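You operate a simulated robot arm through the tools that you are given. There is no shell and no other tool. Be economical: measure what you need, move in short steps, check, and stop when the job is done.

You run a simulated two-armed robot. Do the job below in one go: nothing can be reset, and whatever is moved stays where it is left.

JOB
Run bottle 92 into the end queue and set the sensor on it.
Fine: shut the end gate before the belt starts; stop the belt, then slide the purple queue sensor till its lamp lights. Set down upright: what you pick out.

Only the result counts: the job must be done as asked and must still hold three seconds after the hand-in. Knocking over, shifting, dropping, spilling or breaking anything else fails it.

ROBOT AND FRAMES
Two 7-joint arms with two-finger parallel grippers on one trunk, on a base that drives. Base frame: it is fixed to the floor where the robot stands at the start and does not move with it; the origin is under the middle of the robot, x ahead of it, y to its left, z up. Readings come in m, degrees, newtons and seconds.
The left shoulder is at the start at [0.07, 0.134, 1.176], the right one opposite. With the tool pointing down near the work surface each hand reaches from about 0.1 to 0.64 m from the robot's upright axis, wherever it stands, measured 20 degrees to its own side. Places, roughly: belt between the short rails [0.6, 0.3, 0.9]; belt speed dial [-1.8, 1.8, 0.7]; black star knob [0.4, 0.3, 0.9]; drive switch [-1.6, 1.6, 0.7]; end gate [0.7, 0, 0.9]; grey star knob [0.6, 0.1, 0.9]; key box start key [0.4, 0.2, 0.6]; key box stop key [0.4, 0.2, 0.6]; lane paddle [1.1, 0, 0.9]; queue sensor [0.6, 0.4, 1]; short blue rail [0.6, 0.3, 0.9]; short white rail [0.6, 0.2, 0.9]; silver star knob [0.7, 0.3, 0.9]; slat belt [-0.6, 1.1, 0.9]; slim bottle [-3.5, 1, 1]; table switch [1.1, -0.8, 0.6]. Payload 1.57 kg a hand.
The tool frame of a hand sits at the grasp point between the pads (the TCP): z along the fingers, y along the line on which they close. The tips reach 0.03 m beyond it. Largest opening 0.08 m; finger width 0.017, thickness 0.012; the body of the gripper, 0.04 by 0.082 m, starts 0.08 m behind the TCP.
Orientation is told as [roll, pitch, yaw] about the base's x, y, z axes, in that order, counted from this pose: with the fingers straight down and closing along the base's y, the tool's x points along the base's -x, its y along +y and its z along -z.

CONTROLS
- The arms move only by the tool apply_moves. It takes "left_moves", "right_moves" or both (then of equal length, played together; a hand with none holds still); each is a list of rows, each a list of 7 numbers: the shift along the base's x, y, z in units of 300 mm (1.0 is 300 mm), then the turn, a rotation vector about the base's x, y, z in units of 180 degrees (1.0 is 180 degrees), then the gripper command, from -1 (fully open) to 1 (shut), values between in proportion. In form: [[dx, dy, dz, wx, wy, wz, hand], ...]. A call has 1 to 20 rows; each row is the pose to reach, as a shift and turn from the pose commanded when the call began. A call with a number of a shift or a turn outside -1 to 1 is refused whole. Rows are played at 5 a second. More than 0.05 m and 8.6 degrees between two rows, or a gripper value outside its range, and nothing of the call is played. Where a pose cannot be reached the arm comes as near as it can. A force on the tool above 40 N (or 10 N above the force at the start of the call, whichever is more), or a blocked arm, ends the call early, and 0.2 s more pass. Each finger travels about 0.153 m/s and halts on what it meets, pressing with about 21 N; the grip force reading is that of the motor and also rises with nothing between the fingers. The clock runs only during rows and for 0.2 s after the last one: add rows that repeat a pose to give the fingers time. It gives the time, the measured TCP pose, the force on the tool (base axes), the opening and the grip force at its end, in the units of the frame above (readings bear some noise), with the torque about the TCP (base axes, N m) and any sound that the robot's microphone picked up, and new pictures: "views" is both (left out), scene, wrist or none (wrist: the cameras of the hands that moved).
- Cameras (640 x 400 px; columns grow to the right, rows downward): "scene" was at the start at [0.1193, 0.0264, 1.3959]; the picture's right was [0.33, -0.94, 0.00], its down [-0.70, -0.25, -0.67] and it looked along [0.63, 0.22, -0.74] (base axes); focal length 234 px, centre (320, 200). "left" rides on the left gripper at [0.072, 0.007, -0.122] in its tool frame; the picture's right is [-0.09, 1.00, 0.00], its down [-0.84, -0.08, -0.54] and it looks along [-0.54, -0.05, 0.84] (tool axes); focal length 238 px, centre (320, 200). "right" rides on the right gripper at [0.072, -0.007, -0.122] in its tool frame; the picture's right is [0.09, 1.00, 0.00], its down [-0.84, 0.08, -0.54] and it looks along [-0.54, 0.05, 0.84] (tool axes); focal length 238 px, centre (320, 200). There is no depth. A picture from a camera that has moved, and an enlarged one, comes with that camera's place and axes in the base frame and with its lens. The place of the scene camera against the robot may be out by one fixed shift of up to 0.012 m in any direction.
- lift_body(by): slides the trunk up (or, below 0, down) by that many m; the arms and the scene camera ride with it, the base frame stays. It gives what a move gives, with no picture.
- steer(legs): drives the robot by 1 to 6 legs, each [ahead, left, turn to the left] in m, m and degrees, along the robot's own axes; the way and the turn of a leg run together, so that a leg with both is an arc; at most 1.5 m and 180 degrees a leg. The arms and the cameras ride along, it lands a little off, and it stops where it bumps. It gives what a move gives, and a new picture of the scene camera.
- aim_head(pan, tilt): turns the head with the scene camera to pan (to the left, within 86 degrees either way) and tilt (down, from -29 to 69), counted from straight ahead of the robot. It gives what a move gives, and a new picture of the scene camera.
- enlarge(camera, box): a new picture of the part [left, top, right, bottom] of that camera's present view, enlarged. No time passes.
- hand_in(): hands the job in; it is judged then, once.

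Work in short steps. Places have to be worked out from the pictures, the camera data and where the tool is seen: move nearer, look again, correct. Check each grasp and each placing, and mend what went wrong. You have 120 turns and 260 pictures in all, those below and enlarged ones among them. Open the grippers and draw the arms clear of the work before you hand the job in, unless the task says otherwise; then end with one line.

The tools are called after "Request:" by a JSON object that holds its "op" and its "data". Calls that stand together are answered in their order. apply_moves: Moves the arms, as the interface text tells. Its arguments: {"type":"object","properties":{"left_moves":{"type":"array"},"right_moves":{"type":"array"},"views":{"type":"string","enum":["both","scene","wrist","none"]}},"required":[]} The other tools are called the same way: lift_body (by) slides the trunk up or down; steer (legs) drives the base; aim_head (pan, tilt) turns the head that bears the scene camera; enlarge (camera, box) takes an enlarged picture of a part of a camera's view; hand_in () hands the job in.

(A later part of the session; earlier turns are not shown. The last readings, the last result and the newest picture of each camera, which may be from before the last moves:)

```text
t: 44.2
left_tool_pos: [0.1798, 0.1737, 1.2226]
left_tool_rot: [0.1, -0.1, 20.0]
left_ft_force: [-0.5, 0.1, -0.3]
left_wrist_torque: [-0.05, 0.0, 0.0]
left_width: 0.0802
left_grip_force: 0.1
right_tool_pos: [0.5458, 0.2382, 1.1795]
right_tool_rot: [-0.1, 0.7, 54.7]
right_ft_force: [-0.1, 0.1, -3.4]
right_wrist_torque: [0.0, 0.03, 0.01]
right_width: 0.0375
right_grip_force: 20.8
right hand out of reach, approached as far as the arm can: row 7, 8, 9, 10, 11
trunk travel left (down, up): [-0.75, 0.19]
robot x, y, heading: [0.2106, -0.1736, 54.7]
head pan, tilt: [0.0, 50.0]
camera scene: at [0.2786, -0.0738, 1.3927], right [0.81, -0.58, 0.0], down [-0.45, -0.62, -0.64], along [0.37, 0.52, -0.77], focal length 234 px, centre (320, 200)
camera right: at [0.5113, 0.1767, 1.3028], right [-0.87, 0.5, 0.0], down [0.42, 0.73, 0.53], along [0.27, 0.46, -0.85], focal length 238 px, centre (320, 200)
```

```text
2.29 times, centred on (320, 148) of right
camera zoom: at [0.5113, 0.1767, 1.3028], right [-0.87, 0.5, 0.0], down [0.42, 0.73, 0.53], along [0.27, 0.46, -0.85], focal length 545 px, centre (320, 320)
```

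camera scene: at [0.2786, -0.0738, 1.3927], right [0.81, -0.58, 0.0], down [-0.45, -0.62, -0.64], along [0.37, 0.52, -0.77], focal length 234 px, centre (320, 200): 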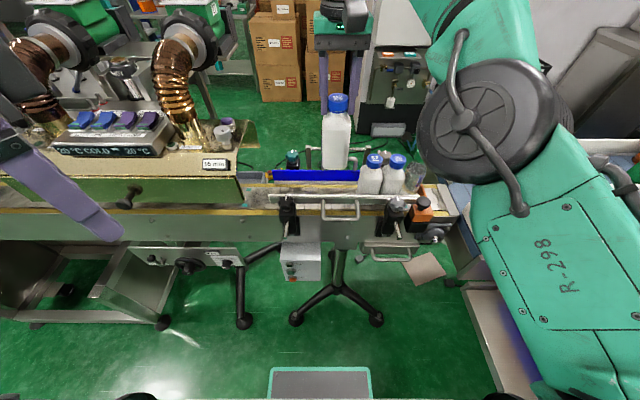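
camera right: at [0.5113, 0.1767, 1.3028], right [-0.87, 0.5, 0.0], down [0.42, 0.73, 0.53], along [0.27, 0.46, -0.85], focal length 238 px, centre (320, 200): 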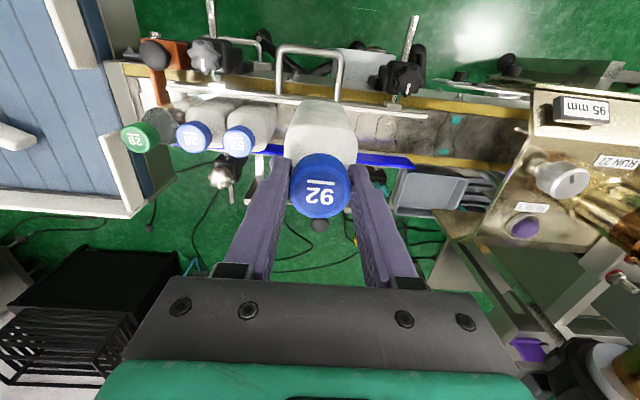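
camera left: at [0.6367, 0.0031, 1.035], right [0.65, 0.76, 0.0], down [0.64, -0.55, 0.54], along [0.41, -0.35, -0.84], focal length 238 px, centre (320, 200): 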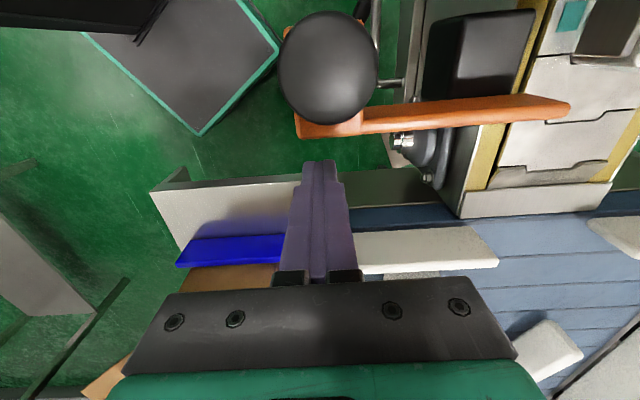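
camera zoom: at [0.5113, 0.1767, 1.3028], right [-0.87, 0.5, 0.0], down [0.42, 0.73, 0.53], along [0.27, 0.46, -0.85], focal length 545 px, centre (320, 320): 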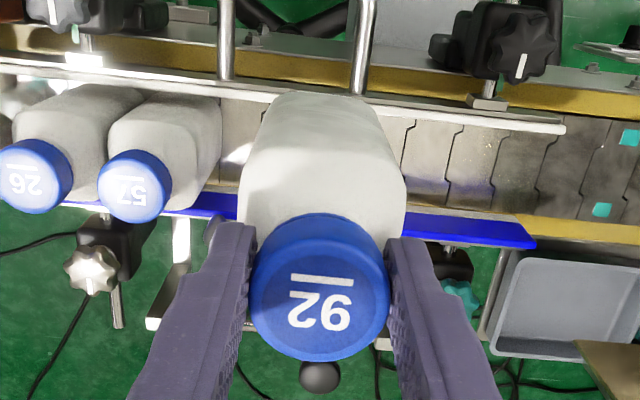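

Short of reach by ~4 cm. I drive 5 cm ahead so the bottle comes over the lane.

Request:
{"op": "steer", "data": {"legs": [[0.05, 0.0, 0]]}}

Request:
{"op": "apply_moves", "data": {"right_moves": [[0, 0, 0, 0, 0, 0, 1]], "views": "wrist"}}

Request:
{"op": "enlarge", "data": {"camera": "scene", "box": [240, 110, 440, 235]}}

Request:
{"op": "enlarge", "data": {"camera": "right", "box": [180, 60, 460, 235]}}

```text
t: 45.1
left_tool_pos: [0.2042, 0.2092, 1.225]
left_tool_rot: [0.2, -0.3, 19.9]
left_ft_force: [0.7, -0.6, 0.2]
left_wrist_torque: [0.09, 0.0, -0.01]
left_width: 0.08
left_grip_force: 0.1
right_tool_pos: [0.5713, 0.2731, 1.1841]
right_tool_rot: [-0.2, 0.4, 54.6]
right_ft_force: [-0.1, -0.8, -3.0]
right_wrist_torque: [0.0, -0.01, 0.02]
right_width: 0.0376
right_grip_force: 20.9
trunk travel left (down, up): [-0.75, 0.19]
robot x, y, heading: [0.2389, -0.1374, 54.3]
head pan, tilt: [0.0, 50.0]
camera scene: at [0.3026, -0.0396, 1.3935], right [0.81, -0.58, 0.0], down [-0.44, -0.62, -0.65], along [0.38, 0.53, -0.76], focal length 234 px, centre (320, 200)
```

scene: 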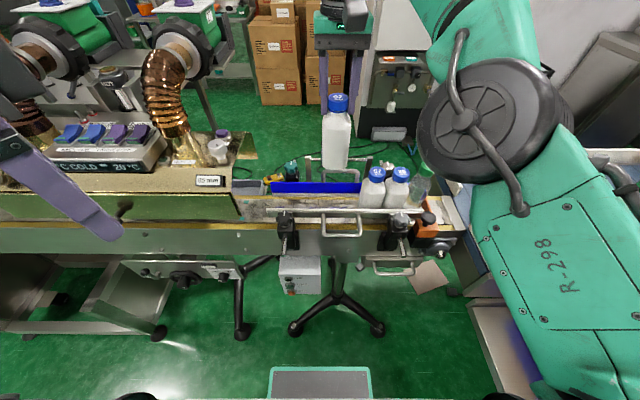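

```text
t: 45.5
left_tool_pos: [0.2092, 0.214, 1.2236]
left_tool_rot: [-0.1, 0.0, 19.9]
left_ft_force: [-0.1, 0.2, 0.0]
left_wrist_torque: [0.05, 0.0, -0.01]
left_width: 0.08
left_grip_force: 0.1
right_tool_pos: [0.574, 0.279, 1.1805]
right_tool_rot: [-0.2, 0.8, 54.6]
right_ft_force: [-0.2, -0.1, -3.4]
right_wrist_torque: [0.0, 0.02, 0.03]
right_width: 0.0375
right_grip_force: 21.2
trunk travel left (down, up): [-0.75, 0.19]
robot x, y, heading: [0.2364, -0.1387, 54.5]
head pan, tilt: [0.0, 50.0]
camera right: at [0.5403, 0.2175, 1.3029], right [-0.87, 0.5, 0.0], down [0.42, 0.73, 0.53], along [0.27, 0.46, -0.85], focal length 238 px, centre (320, 200)
```

right: 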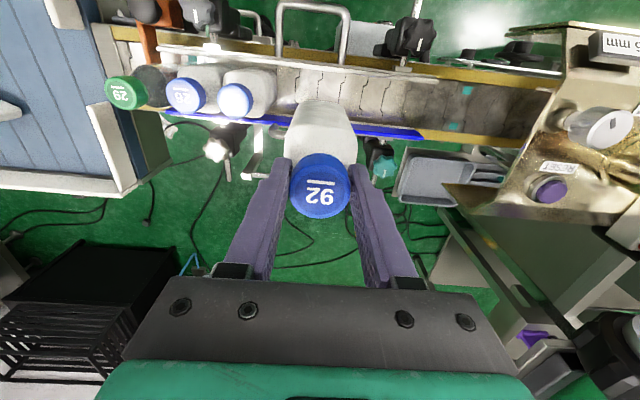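

```text
3.20 times, centred on (340, 172) of scene
camera zoom: at [0.3076, -0.0329, 1.3926], right [0.81, -0.58, 0.0], down [-0.45, -0.62, -0.64], along [0.37, 0.52, -0.77], focal length 750 px, centre (256, 288)
```

zoom: 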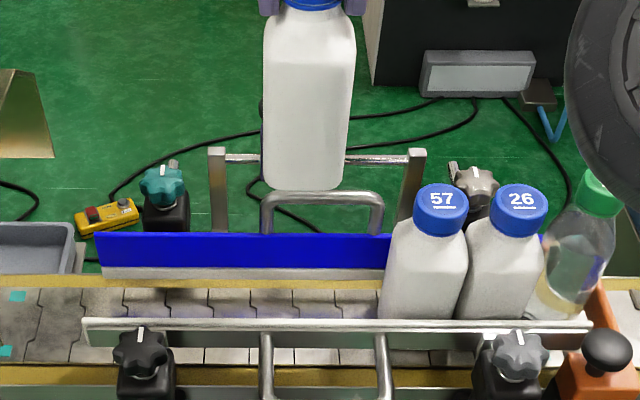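

```text
2.29 times, centred on (320, 148) of right
camera zoom: at [0.5403, 0.2175, 1.3029], right [-0.87, 0.5, 0.0], down [0.42, 0.73, 0.53], along [0.27, 0.46, -0.85], focal length 545 px, centre (320, 320)
```

zoom: 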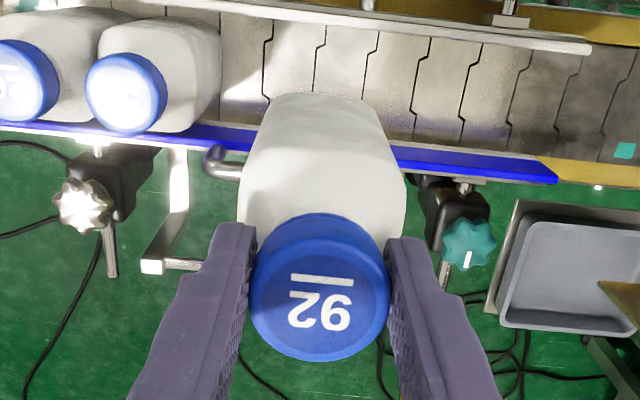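

Lane centre ≈w 0.548; bottle at w 0.56. I shift slightly back and lower until the base is just above the rails to compare.

Request:
{"op": "apply_moves", "data": {"right_moves": [[-0.03, -0.01, 0, 0, 0, 0, 1], [-0.03, -0.01, -0.13, 0, 0, 0, 1], [-0.03, -0.01, -0.25, 0, 0, 0, 1], [-0.03, -0.01, -0.25, 0, 0, 0, 1]]}}

Request:
{"op": "enlarge", "data": {"camera": "scene", "box": [260, 130, 420, 230]}}

Request:
{"op": "enlarge", "data": {"camera": "right", "box": [180, 60, 460, 235]}}

```text
t: 46.5
left_tool_pos: [0.2083, 0.2142, 1.224]
left_tool_rot: [0.0, -0.1, 19.9]
left_ft_force: [0.0, -0.3, -0.5]
left_wrist_torque: [0.01, 0.03, 0.0]
left_width: 0.0801
left_grip_force: 0.0
right_tool_pos: [0.5639, 0.2771, 1.1057]
right_tool_rot: [-0.3, 0.6, 54.6]
right_ft_force: [-0.5, 0.4, -2.9]
right_wrist_torque: [-0.01, 0.0, 0.02]
right_width: 0.0374
right_grip_force: 21.0
trunk travel left (down, up): [-0.75, 0.19]
robot x, y, heading: [0.2407, -0.1359, 54.6]
head pan, tilt: [0.0, 50.0]
camera scene: at [0.3067, -0.0331, 1.3927], right [0.81, -0.58, 0.0], down [-0.44, -0.62, -0.64], along [0.37, 0.52, -0.77], focal length 234 px, centre (320, 200)
camera right: at [0.5293, 0.2149, 1.2285], right [-0.87, 0.5, 0.0], down [0.42, 0.73, 0.53], along [0.27, 0.46, -0.85], focal length 238 px, centre (320, 200)
```

scene: 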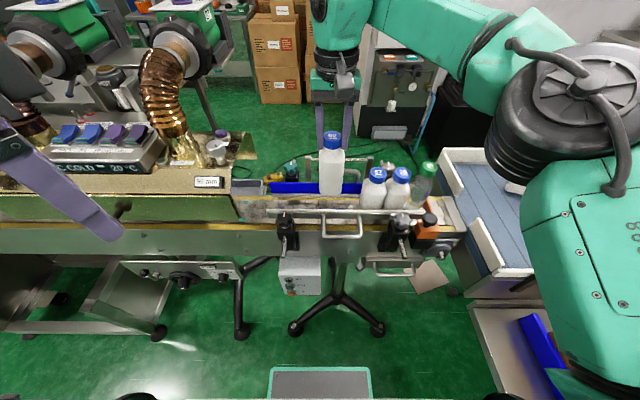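
right: 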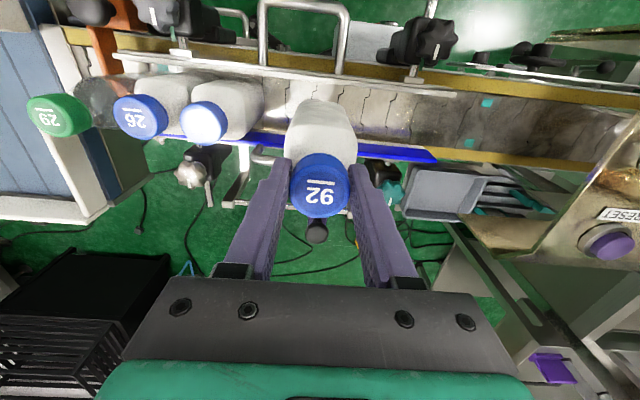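

```text
4.00 times, centred on (340, 180) of scene
camera zoom: at [0.3067, -0.0331, 1.3927], right [0.81, -0.58, 0.0], down [-0.44, -0.62, -0.64], along [0.37, 0.52, -0.77], focal length 937 px, centre (240, 280)
```

zoom: 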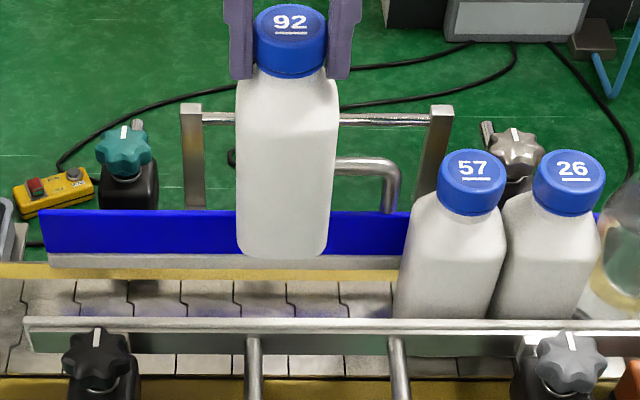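

```text
2.29 times, centred on (320, 148) of right
camera zoom: at [0.5293, 0.2149, 1.2285], right [-0.87, 0.5, 0.0], down [0.42, 0.73, 0.53], along [0.27, 0.46, -0.85], focal length 545 px, centre (320, 320)
```

zoom: 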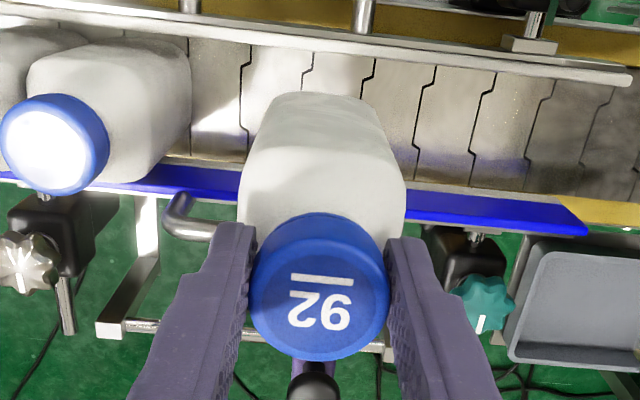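

Relative to bottle 57's cap and base, 92 lies within 2 mm of the lane line; I trim −2 mm and +4° yaw, then lower between the rails to ~1 cm above the belt.

Request:
{"op": "apply_moves", "data": {"right_moves": [[-0.004, -0.0055, 0, 0, 0, 0.022, 1], [-0.004, -0.0055, -0.08, 0, 0, 0.022, 1], [-0.004, -0.0055, -0.16, 0, 0, 0.022, 1], [-0.004, -0.0055, -0.23, 0, 0, 0.022, 1], [-0.004, -0.0055, -0.285, 0, 0, 0.022, 1], [-0.004, -0.0055, -0.285, 0, 0, 0.022, 1]]}}

Request:
{"op": "enlarge", "data": {"camera": "scene", "box": [260, 130, 420, 230]}}

Request:
{"op": "enlarge", "data": {"camera": "right", "box": [180, 60, 460, 235]}}

```text
t: 47.9
left_tool_pos: [0.2087, 0.214, 1.2242]
left_tool_rot: [-0.1, -0.1, 19.9]
left_ft_force: [-0.4, 0.0, 0.6]
left_wrist_torque: [-0.02, -0.01, -0.02]
left_width: 0.08
left_grip_force: 0.0
right_tool_pos: [0.564, 0.2727, 1.0212]
right_tool_rot: [-0.2, 0.8, 58.7]
right_ft_force: [0.2, -0.5, -3.9]
right_wrist_torque: [0.0, -0.01, 0.02]
right_width: 0.0377
right_grip_force: 21.3
trunk travel left (down, up): [-0.75, 0.19]
robot x, y, heading: [0.237, -0.1392, 54.4]
head pan, tilt: [0.0, 50.0]
camera scene: at [0.3071, -0.0332, 1.3927], right [0.81, -0.58, 0.0], down [-0.45, -0.62, -0.64], along [0.37, 0.52, -0.77], focal length 234 px, centre (320, 200)
camera right: at [0.5345, 0.2099, 1.1439], right [-0.9, 0.44, 0.0], down [0.37, 0.76, 0.53], along [0.24, 0.48, -0.85], focal length 238 px, centre (320, 200)
```

scene: 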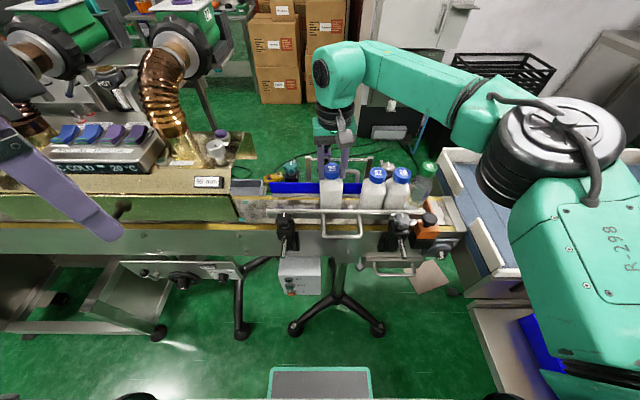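
right: 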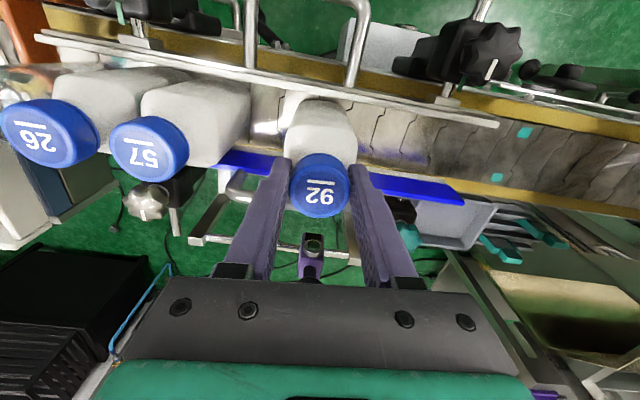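

```text
4.00 times, centred on (340, 180) of scene
camera zoom: at [0.3071, -0.0332, 1.3927], right [0.81, -0.58, 0.0], down [-0.45, -0.62, -0.64], along [0.37, 0.52, -0.77], focal length 937 px, centre (240, 280)
```

zoom: 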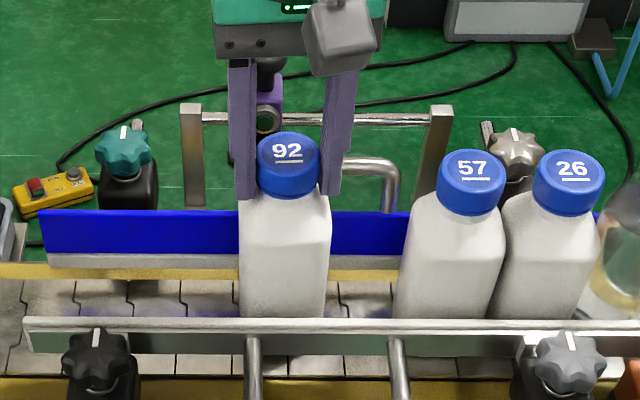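

```text
2.29 times, centred on (320, 148) of right
camera zoom: at [0.5345, 0.2099, 1.1439], right [-0.9, 0.44, 0.0], down [0.37, 0.76, 0.53], along [0.24, 0.48, -0.85], focal length 545 px, centre (320, 320)
```

zoom: 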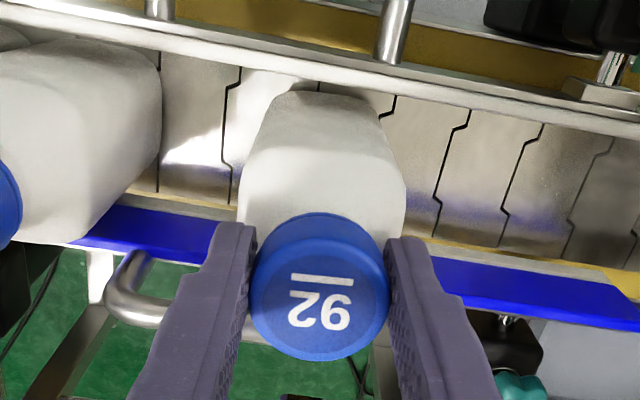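

It is between the rails with no contact. Lower gently until the belt carries it.

Request:
{"op": "apply_moves", "data": {"right_moves": [[0, 0, -0.015, 0, 0, 0, 1], [0, 0, -0.03, 0, 0, 0, 1], [0, 0, -0.042, 0, 0, 0, 1], [0, 0, -0.042, 0, 0, 0, 1]], "views": "none"}}

```text
t: 48.9
left_tool_pos: [0.2088, 0.2118, 1.2256]
left_tool_rot: [0.1, -0.1, 19.8]
left_ft_force: [-0.7, 0.3, 0.5]
left_wrist_torque: [0.01, -0.03, -0.03]
left_width: 0.0799
left_grip_force: 0.0
right_tool_pos: [0.5642, 0.2723, 1.0111]
right_tool_rot: [0.0, 0.5, 58.5]
right_ft_force: [3.9, 2.1, 15.7]
right_wrist_torque: [0.14, -0.15, 0.01]
right_width: 0.0377
right_grip_force: 20.9
trunk travel left (down, up): [-0.75, 0.19]
robot x, y, heading: [0.236, -0.1362, 54.7]
head pan, tilt: [0.0, 50.0]
```

The base is on the belt. Release and lift straight up.

Request:
{"op": "apply_moves", "data": {"right_moves": [[0, 0, 0.012, 0, 0, 0, 0.6], [0, 0, 0.015, 0, 0, 0, -0.5], [0, 0, 0.015, 0, 0, 0, -0.9], [0, 0, 0.015, 0, 0, 0, -0.9], [0, 0, 0.12, 0, 0, 0, -0.9], [0, 0, 0.26, 0, 0, 0, -0.9], [0, 0, 0.4, 0, 0, 0, -0.9]]}}

Request:
{"op": "enlarge", "data": {"camera": "scene", "box": [260, 130, 420, 230]}}

Request:
{"op": "enlarge", "data": {"camera": "right", "box": [180, 60, 460, 235]}}

```text
t: 50.5
left_tool_pos: [0.2089, 0.2134, 1.2248]
left_tool_rot: [0.0, -0.1, 19.9]
left_ft_force: [-0.1, -0.5, 0.0]
left_wrist_torque: [0.01, 0.01, -0.04]
left_width: 0.0802
left_grip_force: 0.0
right_tool_pos: [0.5624, 0.2753, 1.1289]
right_tool_rot: [-0.2, 0.6, 58.7]
right_ft_force: [0.5, 0.9, 0.2]
right_wrist_torque: [0.02, -0.02, -0.03]
right_width: 0.0764
right_grip_force: 0.1
trunk travel left (down, up): [-0.75, 0.19]
robot x, y, heading: [0.2391, -0.1374, 54.3]
head pan, tilt: [0.0, 50.0]
camera scene: at [0.3058, -0.0338, 1.3928], right [0.81, -0.58, 0.0], down [-0.44, -0.62, -0.64], along [0.37, 0.52, -0.77], focal length 234 px, centre (320, 200)
camera right: at [0.5317, 0.2115, 1.252], right [-0.9, 0.44, 0.0], down [0.37, 0.76, 0.53], along [0.24, 0.48, -0.85], focal length 238 px, centre (320, 200)
```

scene: 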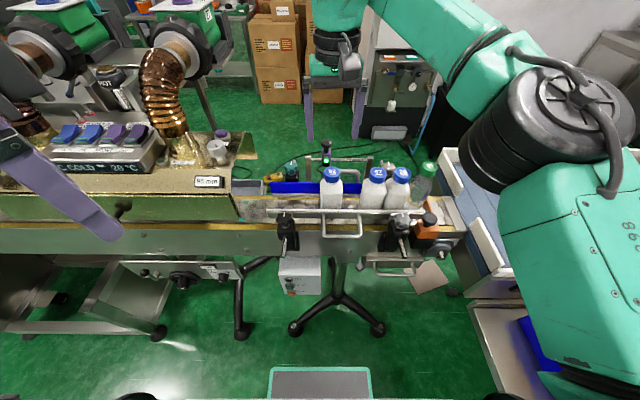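
right: 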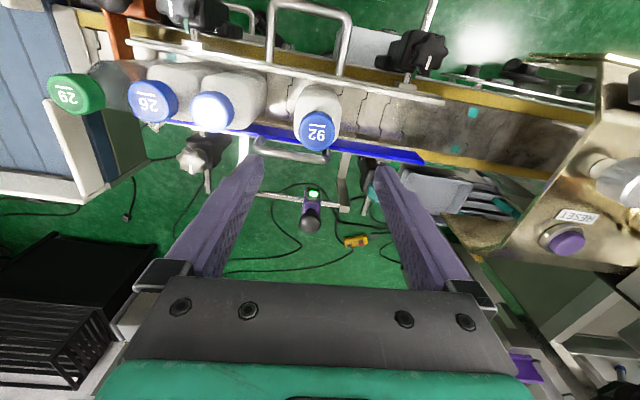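

```text
4.00 times, centred on (340, 180) of scene
camera zoom: at [0.3058, -0.0338, 1.3928], right [0.81, -0.58, 0.0], down [-0.44, -0.62, -0.64], along [0.37, 0.52, -0.77], focal length 937 px, centre (240, 280)
```

zoom: 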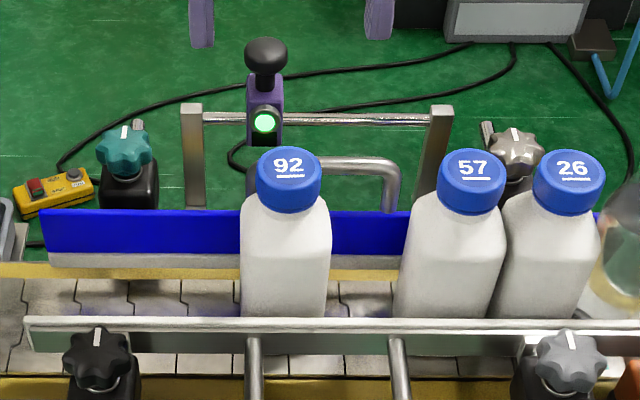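

```text
2.29 times, centred on (320, 148) of right
camera zoom: at [0.5317, 0.2115, 1.252], right [-0.9, 0.44, 0.0], down [0.37, 0.76, 0.53], along [0.24, 0.48, -0.85], focal length 545 px, centre (320, 320)
```

zoom: 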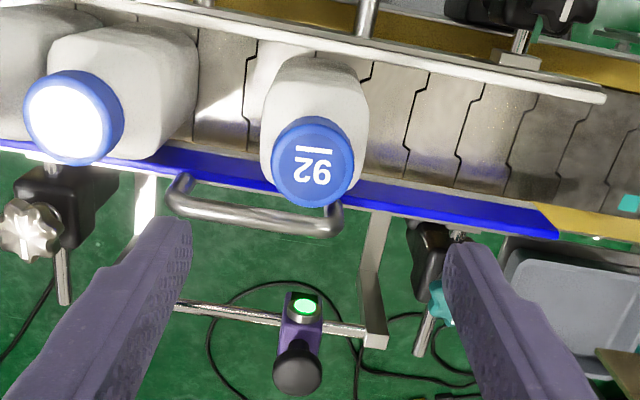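

Bottle 92 stands in the lane behind 57 (the sensor currently sees it). Now I study the key box.

Request:
{"op": "enlarge", "data": {"camera": "scene", "box": [260, 240, 356, 300]}}

Request:
{"op": "enlarge", "data": {"camera": "left", "box": [160, 0, 480, 200]}}

```text
6.67 times, centred on (308, 270) of scene
camera zoom: at [0.3058, -0.0338, 1.3928], right [0.81, -0.58, 0.0], down [-0.44, -0.62, -0.64], along [0.37, 0.52, -0.77], focal length 1561 px, centre (400, -267)
```

zoom: 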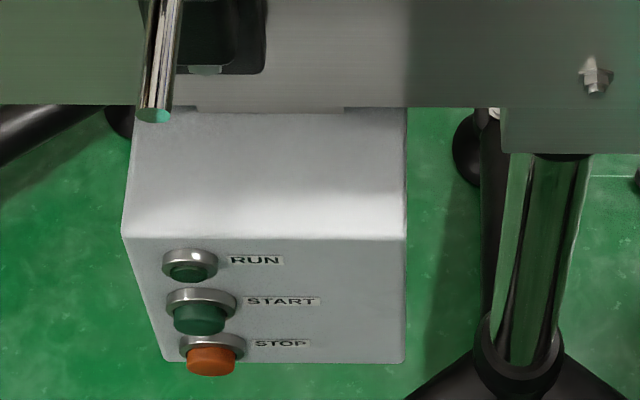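

```text
2.00 times, centred on (320, 100) of left
camera zoom: at [0.137, 0.195, 1.3459], right [-0.25, 0.97, 0.0], down [0.81, 0.21, 0.54], along [0.53, 0.14, -0.84], focal length 477 px, centre (320, 400)
```

zoom: 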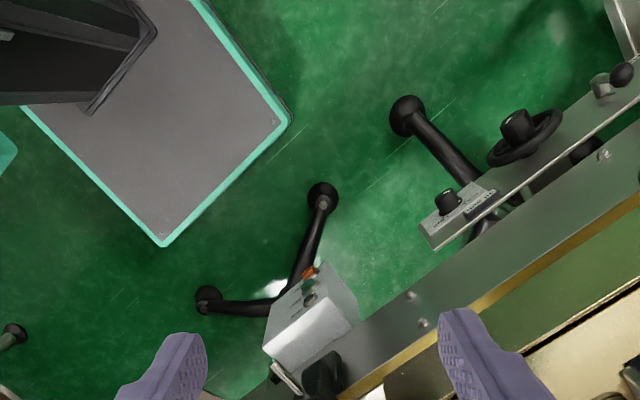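

START ≈(0.381,0.238,0.635) on a vertical face looking at the robot, STOP ~5.5 cm below. I withdraw the right arm from the lane and bring the left hand in front of the box with its fingers closing along the belt.

Request:
{"op": "apply_moves", "data": {"right_moves": [[0, 0, 0.12, 0, 0, 0, -0.9], [0, -0.02, 0.237, 0, 0, 0, -0.9], [-0.01, -0.17, 0.237, 0, 0, -0.004, -0.9], [-0.03, -0.33, 0.237, 0, 0, -0.008, -0.9], [-0.04, -0.49, 0.237, 0, 0, -0.012, -0.9], [-0.05, -0.65, 0.237, 0, 0, -0.016, -0.9], [-0.06, -0.81, 0.237, 0, 0, -0.02, -0.9], [-0.074, -0.96, 0.237, 0, 0, -0.022, -0.9]], "left_moves": [[0, 0, 0, 0, 0, 0, 1], [0.04, -0.05, 0, 0, 0, 0.04, 1], [0.1, -0.1, -0.05, 0, 0, 0.08, 1], [0.15, -0.15, -0.12, 0, 0, 0.12, 1], [0.2, -0.2, -0.2, 0, 0, 0.16, 1], [0.25, -0.25, -0.3, 0, 0, 0.192, 1], [0.314, -0.285, -0.4, 0, 0, 0.192, 1], [0.314, -0.285, -0.4, 0, 0, 0.192, 1]]}}

```text
t: 52.3
left_tool_pos: [0.3013, 0.1251, 1.1042]
left_tool_rot: [0.1, -0.2, 54.6]
left_ft_force: [-0.2, -0.4, -0.7]
left_wrist_torque: [0.04, -0.01, -0.02]
left_width: 0.0
left_grip_force: 21.5
right_tool_pos: [0.5407, -0.0201, 1.1972]
right_tool_rot: [0.0, 0.5, 54.6]
right_ft_force: [-0.1, -0.5, -0.1]
right_wrist_torque: [0.04, -0.05, 0.02]
right_width: 0.076
right_grip_force: 0.1
trunk travel left (down, up): [-0.75, 0.19]
robot x, y, heading: [0.2393, -0.1356, 54.5]
head pan, tilt: [0.0, 50.0]
camera scene: at [0.3053, -0.0366, 1.3931], right [0.81, -0.58, 0.0], down [-0.44, -0.62, -0.64], along [0.37, 0.53, -0.76], focal length 234 px, centre (320, 200)
camera right: at [0.5054, -0.0812, 1.32], right [-0.87, 0.5, 0.0], down [0.42, 0.73, 0.53], along [0.27, 0.46, -0.85], focal length 238 px, centre (320, 200)
camera left: at [0.2534, 0.0706, 1.2265], right [-0.76, 0.65, 0.0], down [0.55, 0.63, 0.54], along [0.35, 0.41, -0.84], focal length 238 px, centre (320, 200)
```

scene: 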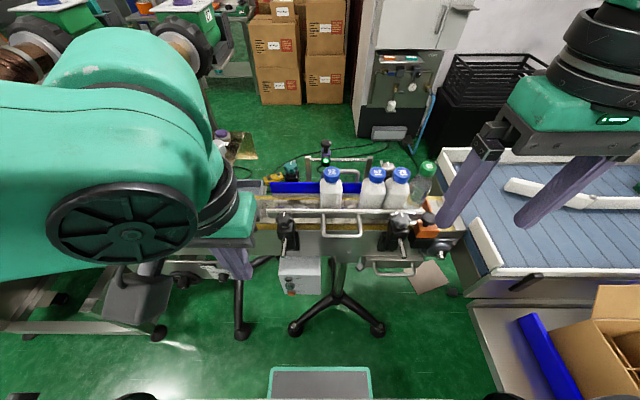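
right: 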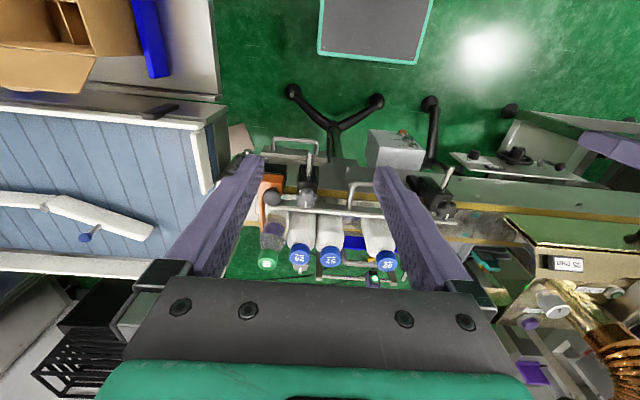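
left: 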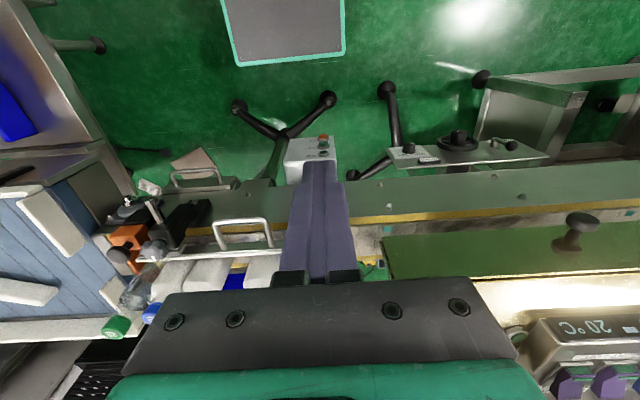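

Now tilt the left hand 45° toward the box while lowering in front of it.

Request:
{"op": "apply_moves", "data": {"left_moves": [[0, 0, -0.14, 0.034, -0.0242, 0, 1], [0, 0, -0.28, 0.068, -0.0484, 0, 1], [0, 0, -0.42, 0.102, -0.0726, 0, 1], [0, 0, -0.56, 0.136, -0.0967, 0, 1], [0, 0, -0.7, 0.17, -0.1209, 0, 1], [0.01, 0.015, -0.84, 0.2035, -0.145, 0, 1], [0.013, 0.018, -0.98, 0.2035, -0.145, 0, 1], [0.013, 0.018, -0.98, 0.2035, -0.145, 0, 1]]}}

Request:
{"op": "enlarge", "data": {"camera": "left", "box": [220, 80, 420, 205]}}

```text
t: 53.9
left_tool_pos: [0.3019, 0.1739, 1.1799]
left_tool_rot: [-6.6, -24.9, 77.8]
left_ft_force: [-0.6, 1.0, 0.5]
left_wrist_torque: [0.01, -0.03, 0.01]
left_width: 0.0
left_grip_force: 21.1
left hand out of reach, approached as far as the arm can: row 1, 2, 3, 4, 5, 6, 7
right_tool_pos: [0.5406, -0.0194, 1.1984]
right_tool_rot: [-0.1, 0.6, 54.7]
right_ft_force: [0.0, -0.4, 0.3]
right_wrist_torque: [0.03, 0.0, -0.02]
right_width: 0.076
right_grip_force: 0.2
trunk travel left (down, up): [-0.75, 0.19]
robot x, y, heading: [0.238, -0.1395, 54.5]
head pan, tilt: [0.0, 50.0]
stopped in row 7 (left hand): the arm was blocked; the commanded pose is now the measured one
camera scene: at [0.3033, -0.0347, 1.392], right [0.83, -0.56, 0.0], down [-0.43, -0.64, -0.63], along [0.36, 0.53, -0.77], focal length 234 px, centre (320, 200)
camera left: at [0.2554, 0.0651, 1.2591], right [-0.94, 0.34, -0.07], down [0.13, 0.51, 0.85], along [0.32, 0.79, -0.52], focal length 238 px, centre (320, 200)
```

scene: 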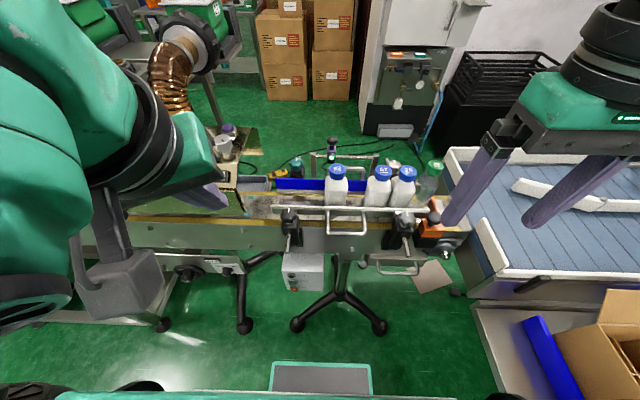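
left: 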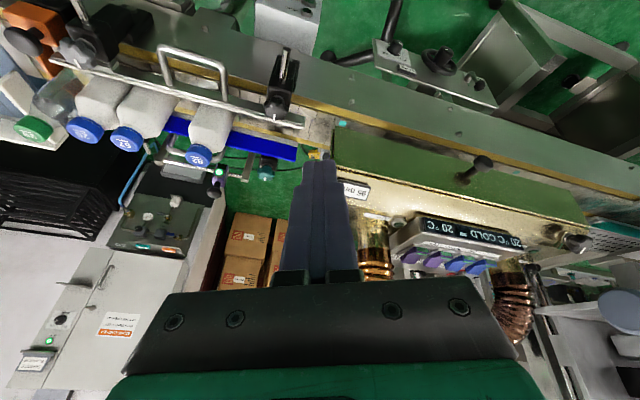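

```text
3.20 times, centred on (320, 142) of left
camera zoom: at [0.2554, 0.0651, 1.2591], right [-0.94, 0.34, -0.07], down [0.13, 0.51, 0.85], along [0.32, 0.79, -0.52], focal length 763 px, centre (320, 384)
```

zoom: 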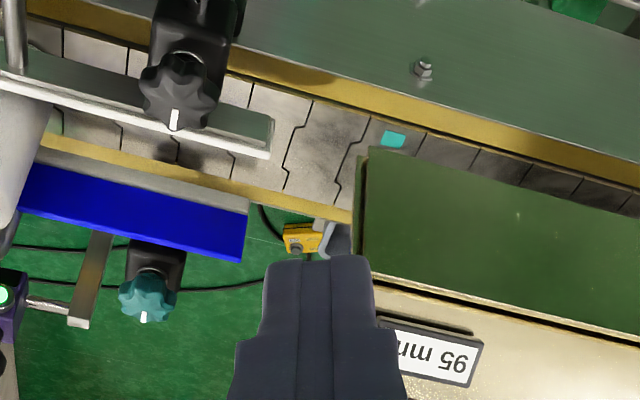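

The robot stands too close for the tilted hand. I back up 0.2 m and lower the trunk so the arm works at the key box height.

Request:
{"op": "steer", "data": {"legs": [[-0.2, 0, 0]]}}

Request:
{"op": "lift_body", "data": {"by": -0.3}}

Request:
{"op": "apply_moves", "data": {"left_moves": [[0, 0, 0, 0, 0, 0, 1]]}}

```text
t: 55.5
left_tool_pos: [0.1891, 0.0142, 1.1794]
left_tool_rot: [-6.5, -25.0, 77.5]
left_ft_force: [0.0, -0.3, 0.6]
left_wrist_torque: [-0.02, 0.01, -0.01]
left_width: 0.0
left_grip_force: 21.9
right_tool_pos: [0.4276, -0.1796, 1.1969]
right_tool_rot: [-0.1, 1.0, 54.4]
right_ft_force: [0.4, -1.3, 0.2]
right_wrist_torque: [-0.02, 0.0, 0.03]
right_width: 0.0758
right_grip_force: 0.0
trunk travel left (down, up): [-0.75, 0.19]
robot x, y, heading: [0.1239, -0.3012, 54.1]
head pan, tilt: [0.0, 50.0]
camera scene: at [0.1907, -0.1933, 1.3922], right [0.83, -0.56, 0.0], down [-0.43, -0.64, -0.64], along [0.36, 0.53, -0.77], focal length 234 px, centre (320, 200)
```

scene: 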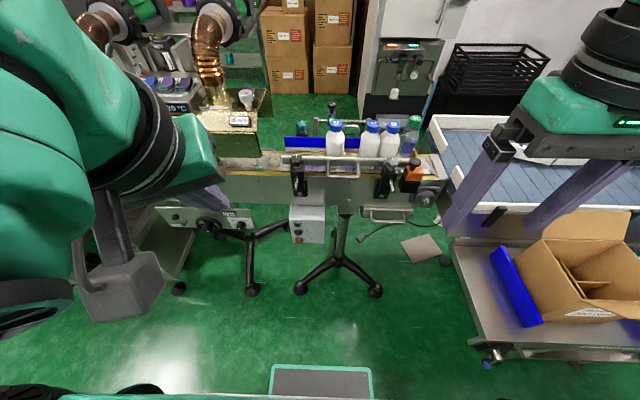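

```text
t: 58.5
left_tool_pos: [0.187, 0.0127, 0.8807]
left_tool_rot: [-6.7, -25.0, 77.4]
left_ft_force: [0.0, -0.3, -0.2]
left_wrist_torque: [-0.01, -0.01, -0.02]
left_width: 0.0
left_grip_force: 21.2
right_tool_pos: [0.4263, -0.1807, 0.8966]
right_tool_rot: [-0.3, 0.6, 54.4]
right_ft_force: [-0.2, 0.1, 0.0]
right_wrist_torque: [0.0, -0.01, -0.01]
right_width: 0.076
right_grip_force: 0.2
trunk travel left (down, up): [-0.45, 0.49]
robot x, y, heading: [0.1206, -0.3003, 54.2]
head pan, tilt: [0.0, 50.0]
```

```text
t: 58.9
left_tool_pos: [0.1872, 0.0117, 0.8799]
left_tool_rot: [-6.7, -25.0, 77.4]
left_ft_force: [0.1, -0.8, -0.1]
left_wrist_torque: [-0.01, -0.01, 0.0]
left_width: 0.0
left_grip_force: 20.9
right_tool_pos: [0.4263, -0.1804, 0.8972]
right_tool_rot: [-0.2, 0.7, 54.5]
right_ft_force: [-0.9, -0.2, 0.1]
right_wrist_torque: [-0.03, -0.01, 0.03]
right_width: 0.0759
right_grip_force: 0.1
trunk travel left (down, up): [-0.45, 0.49]
robot x, y, heading: [0.126, -0.3001, 54.1]
head pan, tilt: [0.0, 50.0]
camera scene: at [0.1893, -0.1955, 1.0928], right [0.83, -0.56, 0.0], down [-0.43, -0.63, -0.64], along [0.36, 0.53, -0.77], focal length 234 px, centre (320, 200)
camera left: at [0.1413, -0.0962, 0.9592], right [-0.94, 0.34, -0.07], down [0.13, 0.51, 0.85], along [0.33, 0.79, -0.52], focal length 238 px, centre (320, 200)
```

scene: 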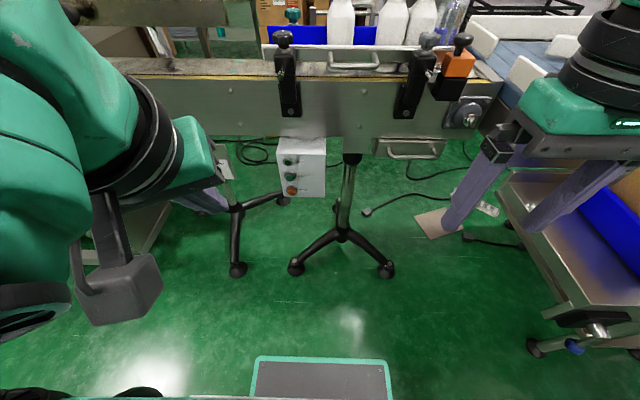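
left: 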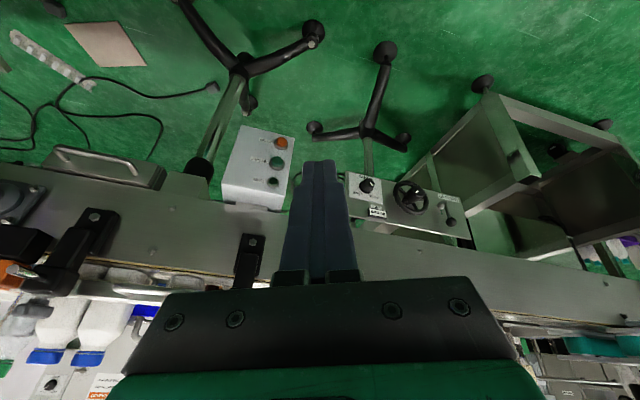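

START now triangulates to ≈(0.372,0.215,0.65). I straighten the left hand (pitch −40°, yaw 54.5°) and bring it in front of the box.

Request:
{"op": "apply_moves", "data": {"left_moves": [[0.05, 0.04, -0.1, 0.0223, -0.0013, -0.0268, 1], [0.11, 0.09, -0.2, 0.0446, -0.0026, -0.0535, 1], [0.17, 0.15, -0.3, 0.0669, -0.004, -0.0803, 1], [0.23, 0.2, -0.4, 0.0892, -0.0053, -0.1071, 1], [0.29, 0.25, -0.5, 0.0892, -0.0053, -0.1071, 1], [0.343, 0.295, -0.6, 0.0892, -0.0053, -0.1071, 1], [0.343, 0.295, -0.6, 0.0892, -0.0053, -0.1071, 1]]}}

Request:
{"op": "enlarge", "data": {"camera": "left", "box": [220, 60, 420, 185]}}

Request:
{"op": "enlarge", "data": {"camera": "scene", "box": [220, 110, 380, 210]}}

```text
t: 60.5
left_tool_pos: [0.3085, 0.0867, 0.8278]
left_tool_rot: [0.0, -39.9, 54.5]
left_ft_force: [-0.6, -0.2, 0.2]
left_wrist_torque: [0.05, -0.03, -0.04]
left_width: 0.0
left_grip_force: 20.7
left hand out of reach, approached as far as the arm can: row 1, 2, 3, 4, 5, 6, 7
right_tool_pos: [0.4259, -0.1812, 0.8965]
right_tool_rot: [-0.1, 0.7, 54.4]
right_ft_force: [-1.7, -0.6, -0.1]
right_wrist_torque: [-0.01, 0.02, 0.02]
right_width: 0.076
right_grip_force: 0.1
trunk travel left (down, up): [-0.45, 0.49]
robot x, y, heading: [0.1228, -0.2975, 54.6]
head pan, tilt: [0.0, 50.0]
camera scene: at [0.1909, -0.1972, 1.0928], right [0.81, -0.58, 0.0], down [-0.45, -0.62, -0.64], along [0.38, 0.52, -0.77], focal length 234 px, centre (320, 200)
camera left: at [0.224, -0.0181, 0.875], right [-0.77, 0.64, 0.06], down [0.23, 0.19, 0.95], along [0.59, 0.75, -0.3], focal length 238 px, centre (320, 200)
```

scene: 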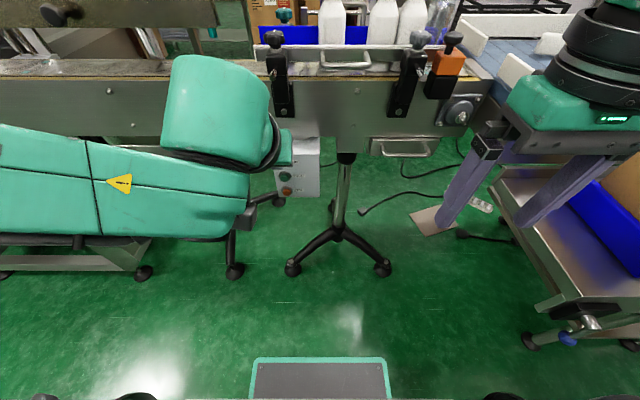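
left: 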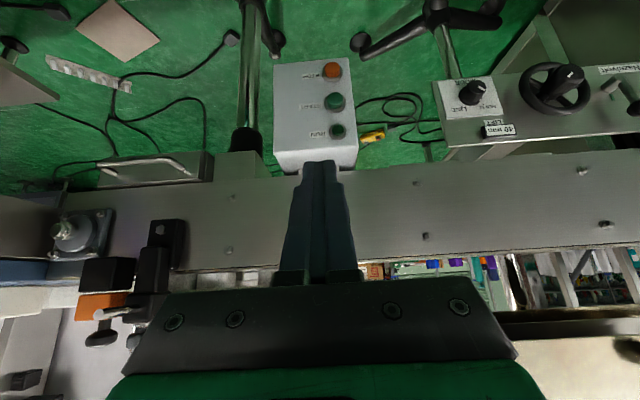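

```text
3.20 times, centred on (320, 122) of left
camera zoom: at [0.224, -0.0181, 0.875], right [-0.77, 0.64, 0.06], down [0.23, 0.19, 0.95], along [0.59, 0.75, -0.3], focal length 763 px, centre (320, 448)
```

zoom: 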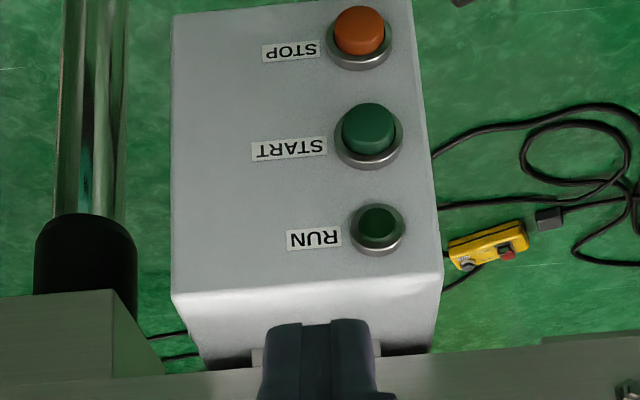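

```text
4.00 times, centred on (300, 160) of scene
camera zoom: at [0.1909, -0.1972, 1.0928], right [0.81, -0.58, 0.0], down [-0.45, -0.62, -0.64], along [0.38, 0.52, -0.77], focal length 937 px, centre (400, 360)
```

zoom: 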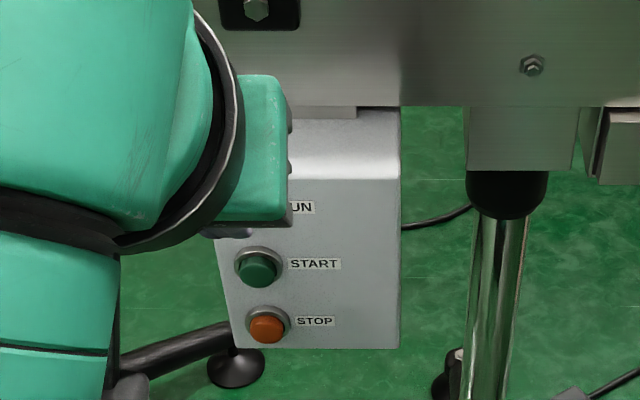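

Orientation is right but the height isn't reachable; I lower the trunk a further 0.16 m instead.

Request:
{"op": "lift_body", "data": {"by": -0.16}}

Request:
{"op": "apply_moves", "data": {"left_moves": [[-0.035, 0.025, 0, 0, 0, 0, 1], [-0.07, 0.05, 0, 0, 0, 0, 1], [-0.07, 0.05, 0, 0, 0, 0, 1]]}}

Request:
{"op": "enlarge", "data": {"camera": "left", "box": [220, 60, 420, 185]}}

Request:
{"op": "enlarge", "data": {"camera": "scene", "box": [200, 30, 360, 130]}}

```text
t: 62.3
left_tool_pos: [0.3076, 0.0864, 0.6684]
left_tool_rot: [0.1, -40.0, 54.5]
left_ft_force: [0.5, -1.1, -0.7]
left_wrist_torque: [0.03, 0.0, -0.01]
left_width: 0.0
left_grip_force: 20.9
right_tool_pos: [0.4256, -0.1806, 0.7372]
right_tool_rot: [-0.3, 0.7, 54.5]
right_ft_force: [-0.1, 0.4, 1.1]
right_wrist_torque: [-0.01, -0.02, 0.02]
right_width: 0.076
right_grip_force: 0.0
trunk travel left (down, up): [-0.29, 0.65]
robot x, y, heading: [0.1254, -0.2979, 54.2]
head pan, tilt: [0.0, 50.0]
```

```text
t: 63.1
left_tool_pos: [0.2934, 0.1079, 0.6749]
left_tool_rot: [0.0, -39.9, 54.6]
left_ft_force: [0.1, -1.0, 0.1]
left_wrist_torque: [-0.01, 0.05, 0.01]
left_width: 0.0
left_grip_force: 21.2
left hand out of reach, approached as far as the arm can: row 1, 2, 3
right_tool_pos: [0.4257, -0.1817, 0.7364]
right_tool_rot: [-0.1, 0.7, 54.4]
right_ft_force: [0.1, 0.6, -0.4]
right_wrist_torque: [-0.02, 0.02, -0.02]
right_width: 0.0761
right_grip_force: 0.0
trunk travel left (down, up): [-0.29, 0.65]
robot x, y, heading: [0.1227, -0.2994, 54.5]
head pan, tilt: [0.0, 50.0]
camera scene: at [0.1911, -0.1969, 0.9328], right [0.81, -0.58, 0.0], down [-0.45, -0.62, -0.64], along [0.38, 0.52, -0.77], focal length 234 px, centre (320, 200)
camera left: at [0.2101, 0.0019, 0.7224], right [-0.77, 0.64, 0.06], down [0.23, 0.19, 0.95], along [0.59, 0.75, -0.3], focal length 238 px, centre (320, 200)
```

scene: 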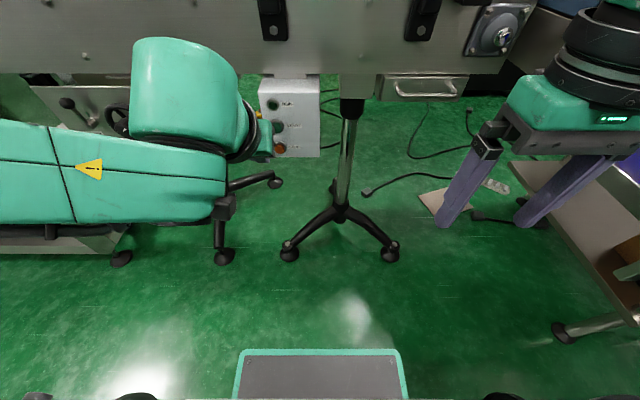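
left: 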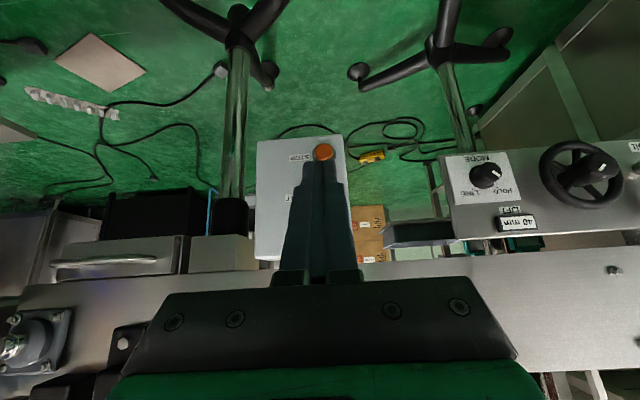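

```text
3.20 times, centred on (320, 122) of left
camera zoom: at [0.2101, 0.0019, 0.7224], right [-0.77, 0.64, 0.06], down [0.23, 0.19, 0.95], along [0.59, 0.75, -0.3], focal length 763 px, centre (320, 448)
```

zoom: 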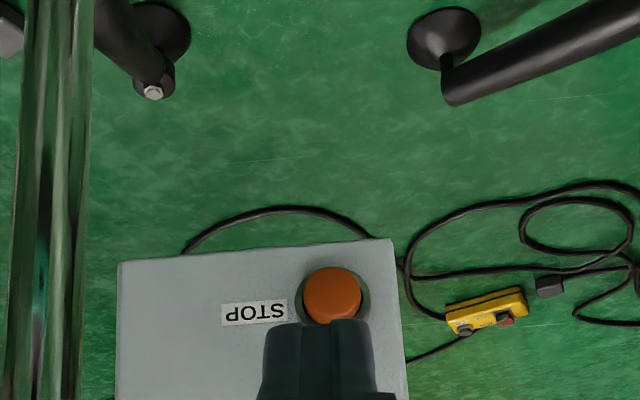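

```text
4.00 times, centred on (280, 80) of scene
camera zoom: at [0.1911, -0.1969, 0.9328], right [0.81, -0.58, 0.0], down [-0.45, -0.62, -0.64], along [0.38, 0.52, -0.77], focal length 937 px, centre (480, 680)
```

zoom: 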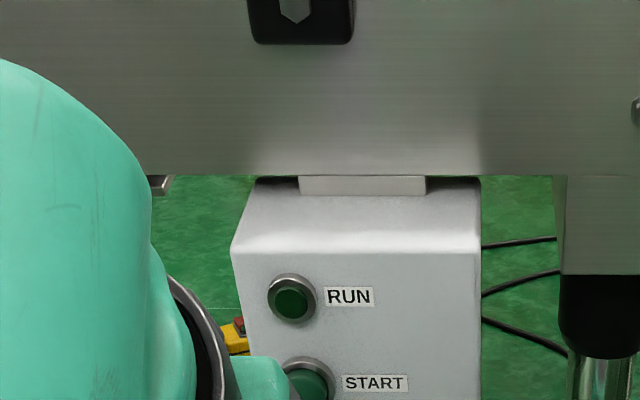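

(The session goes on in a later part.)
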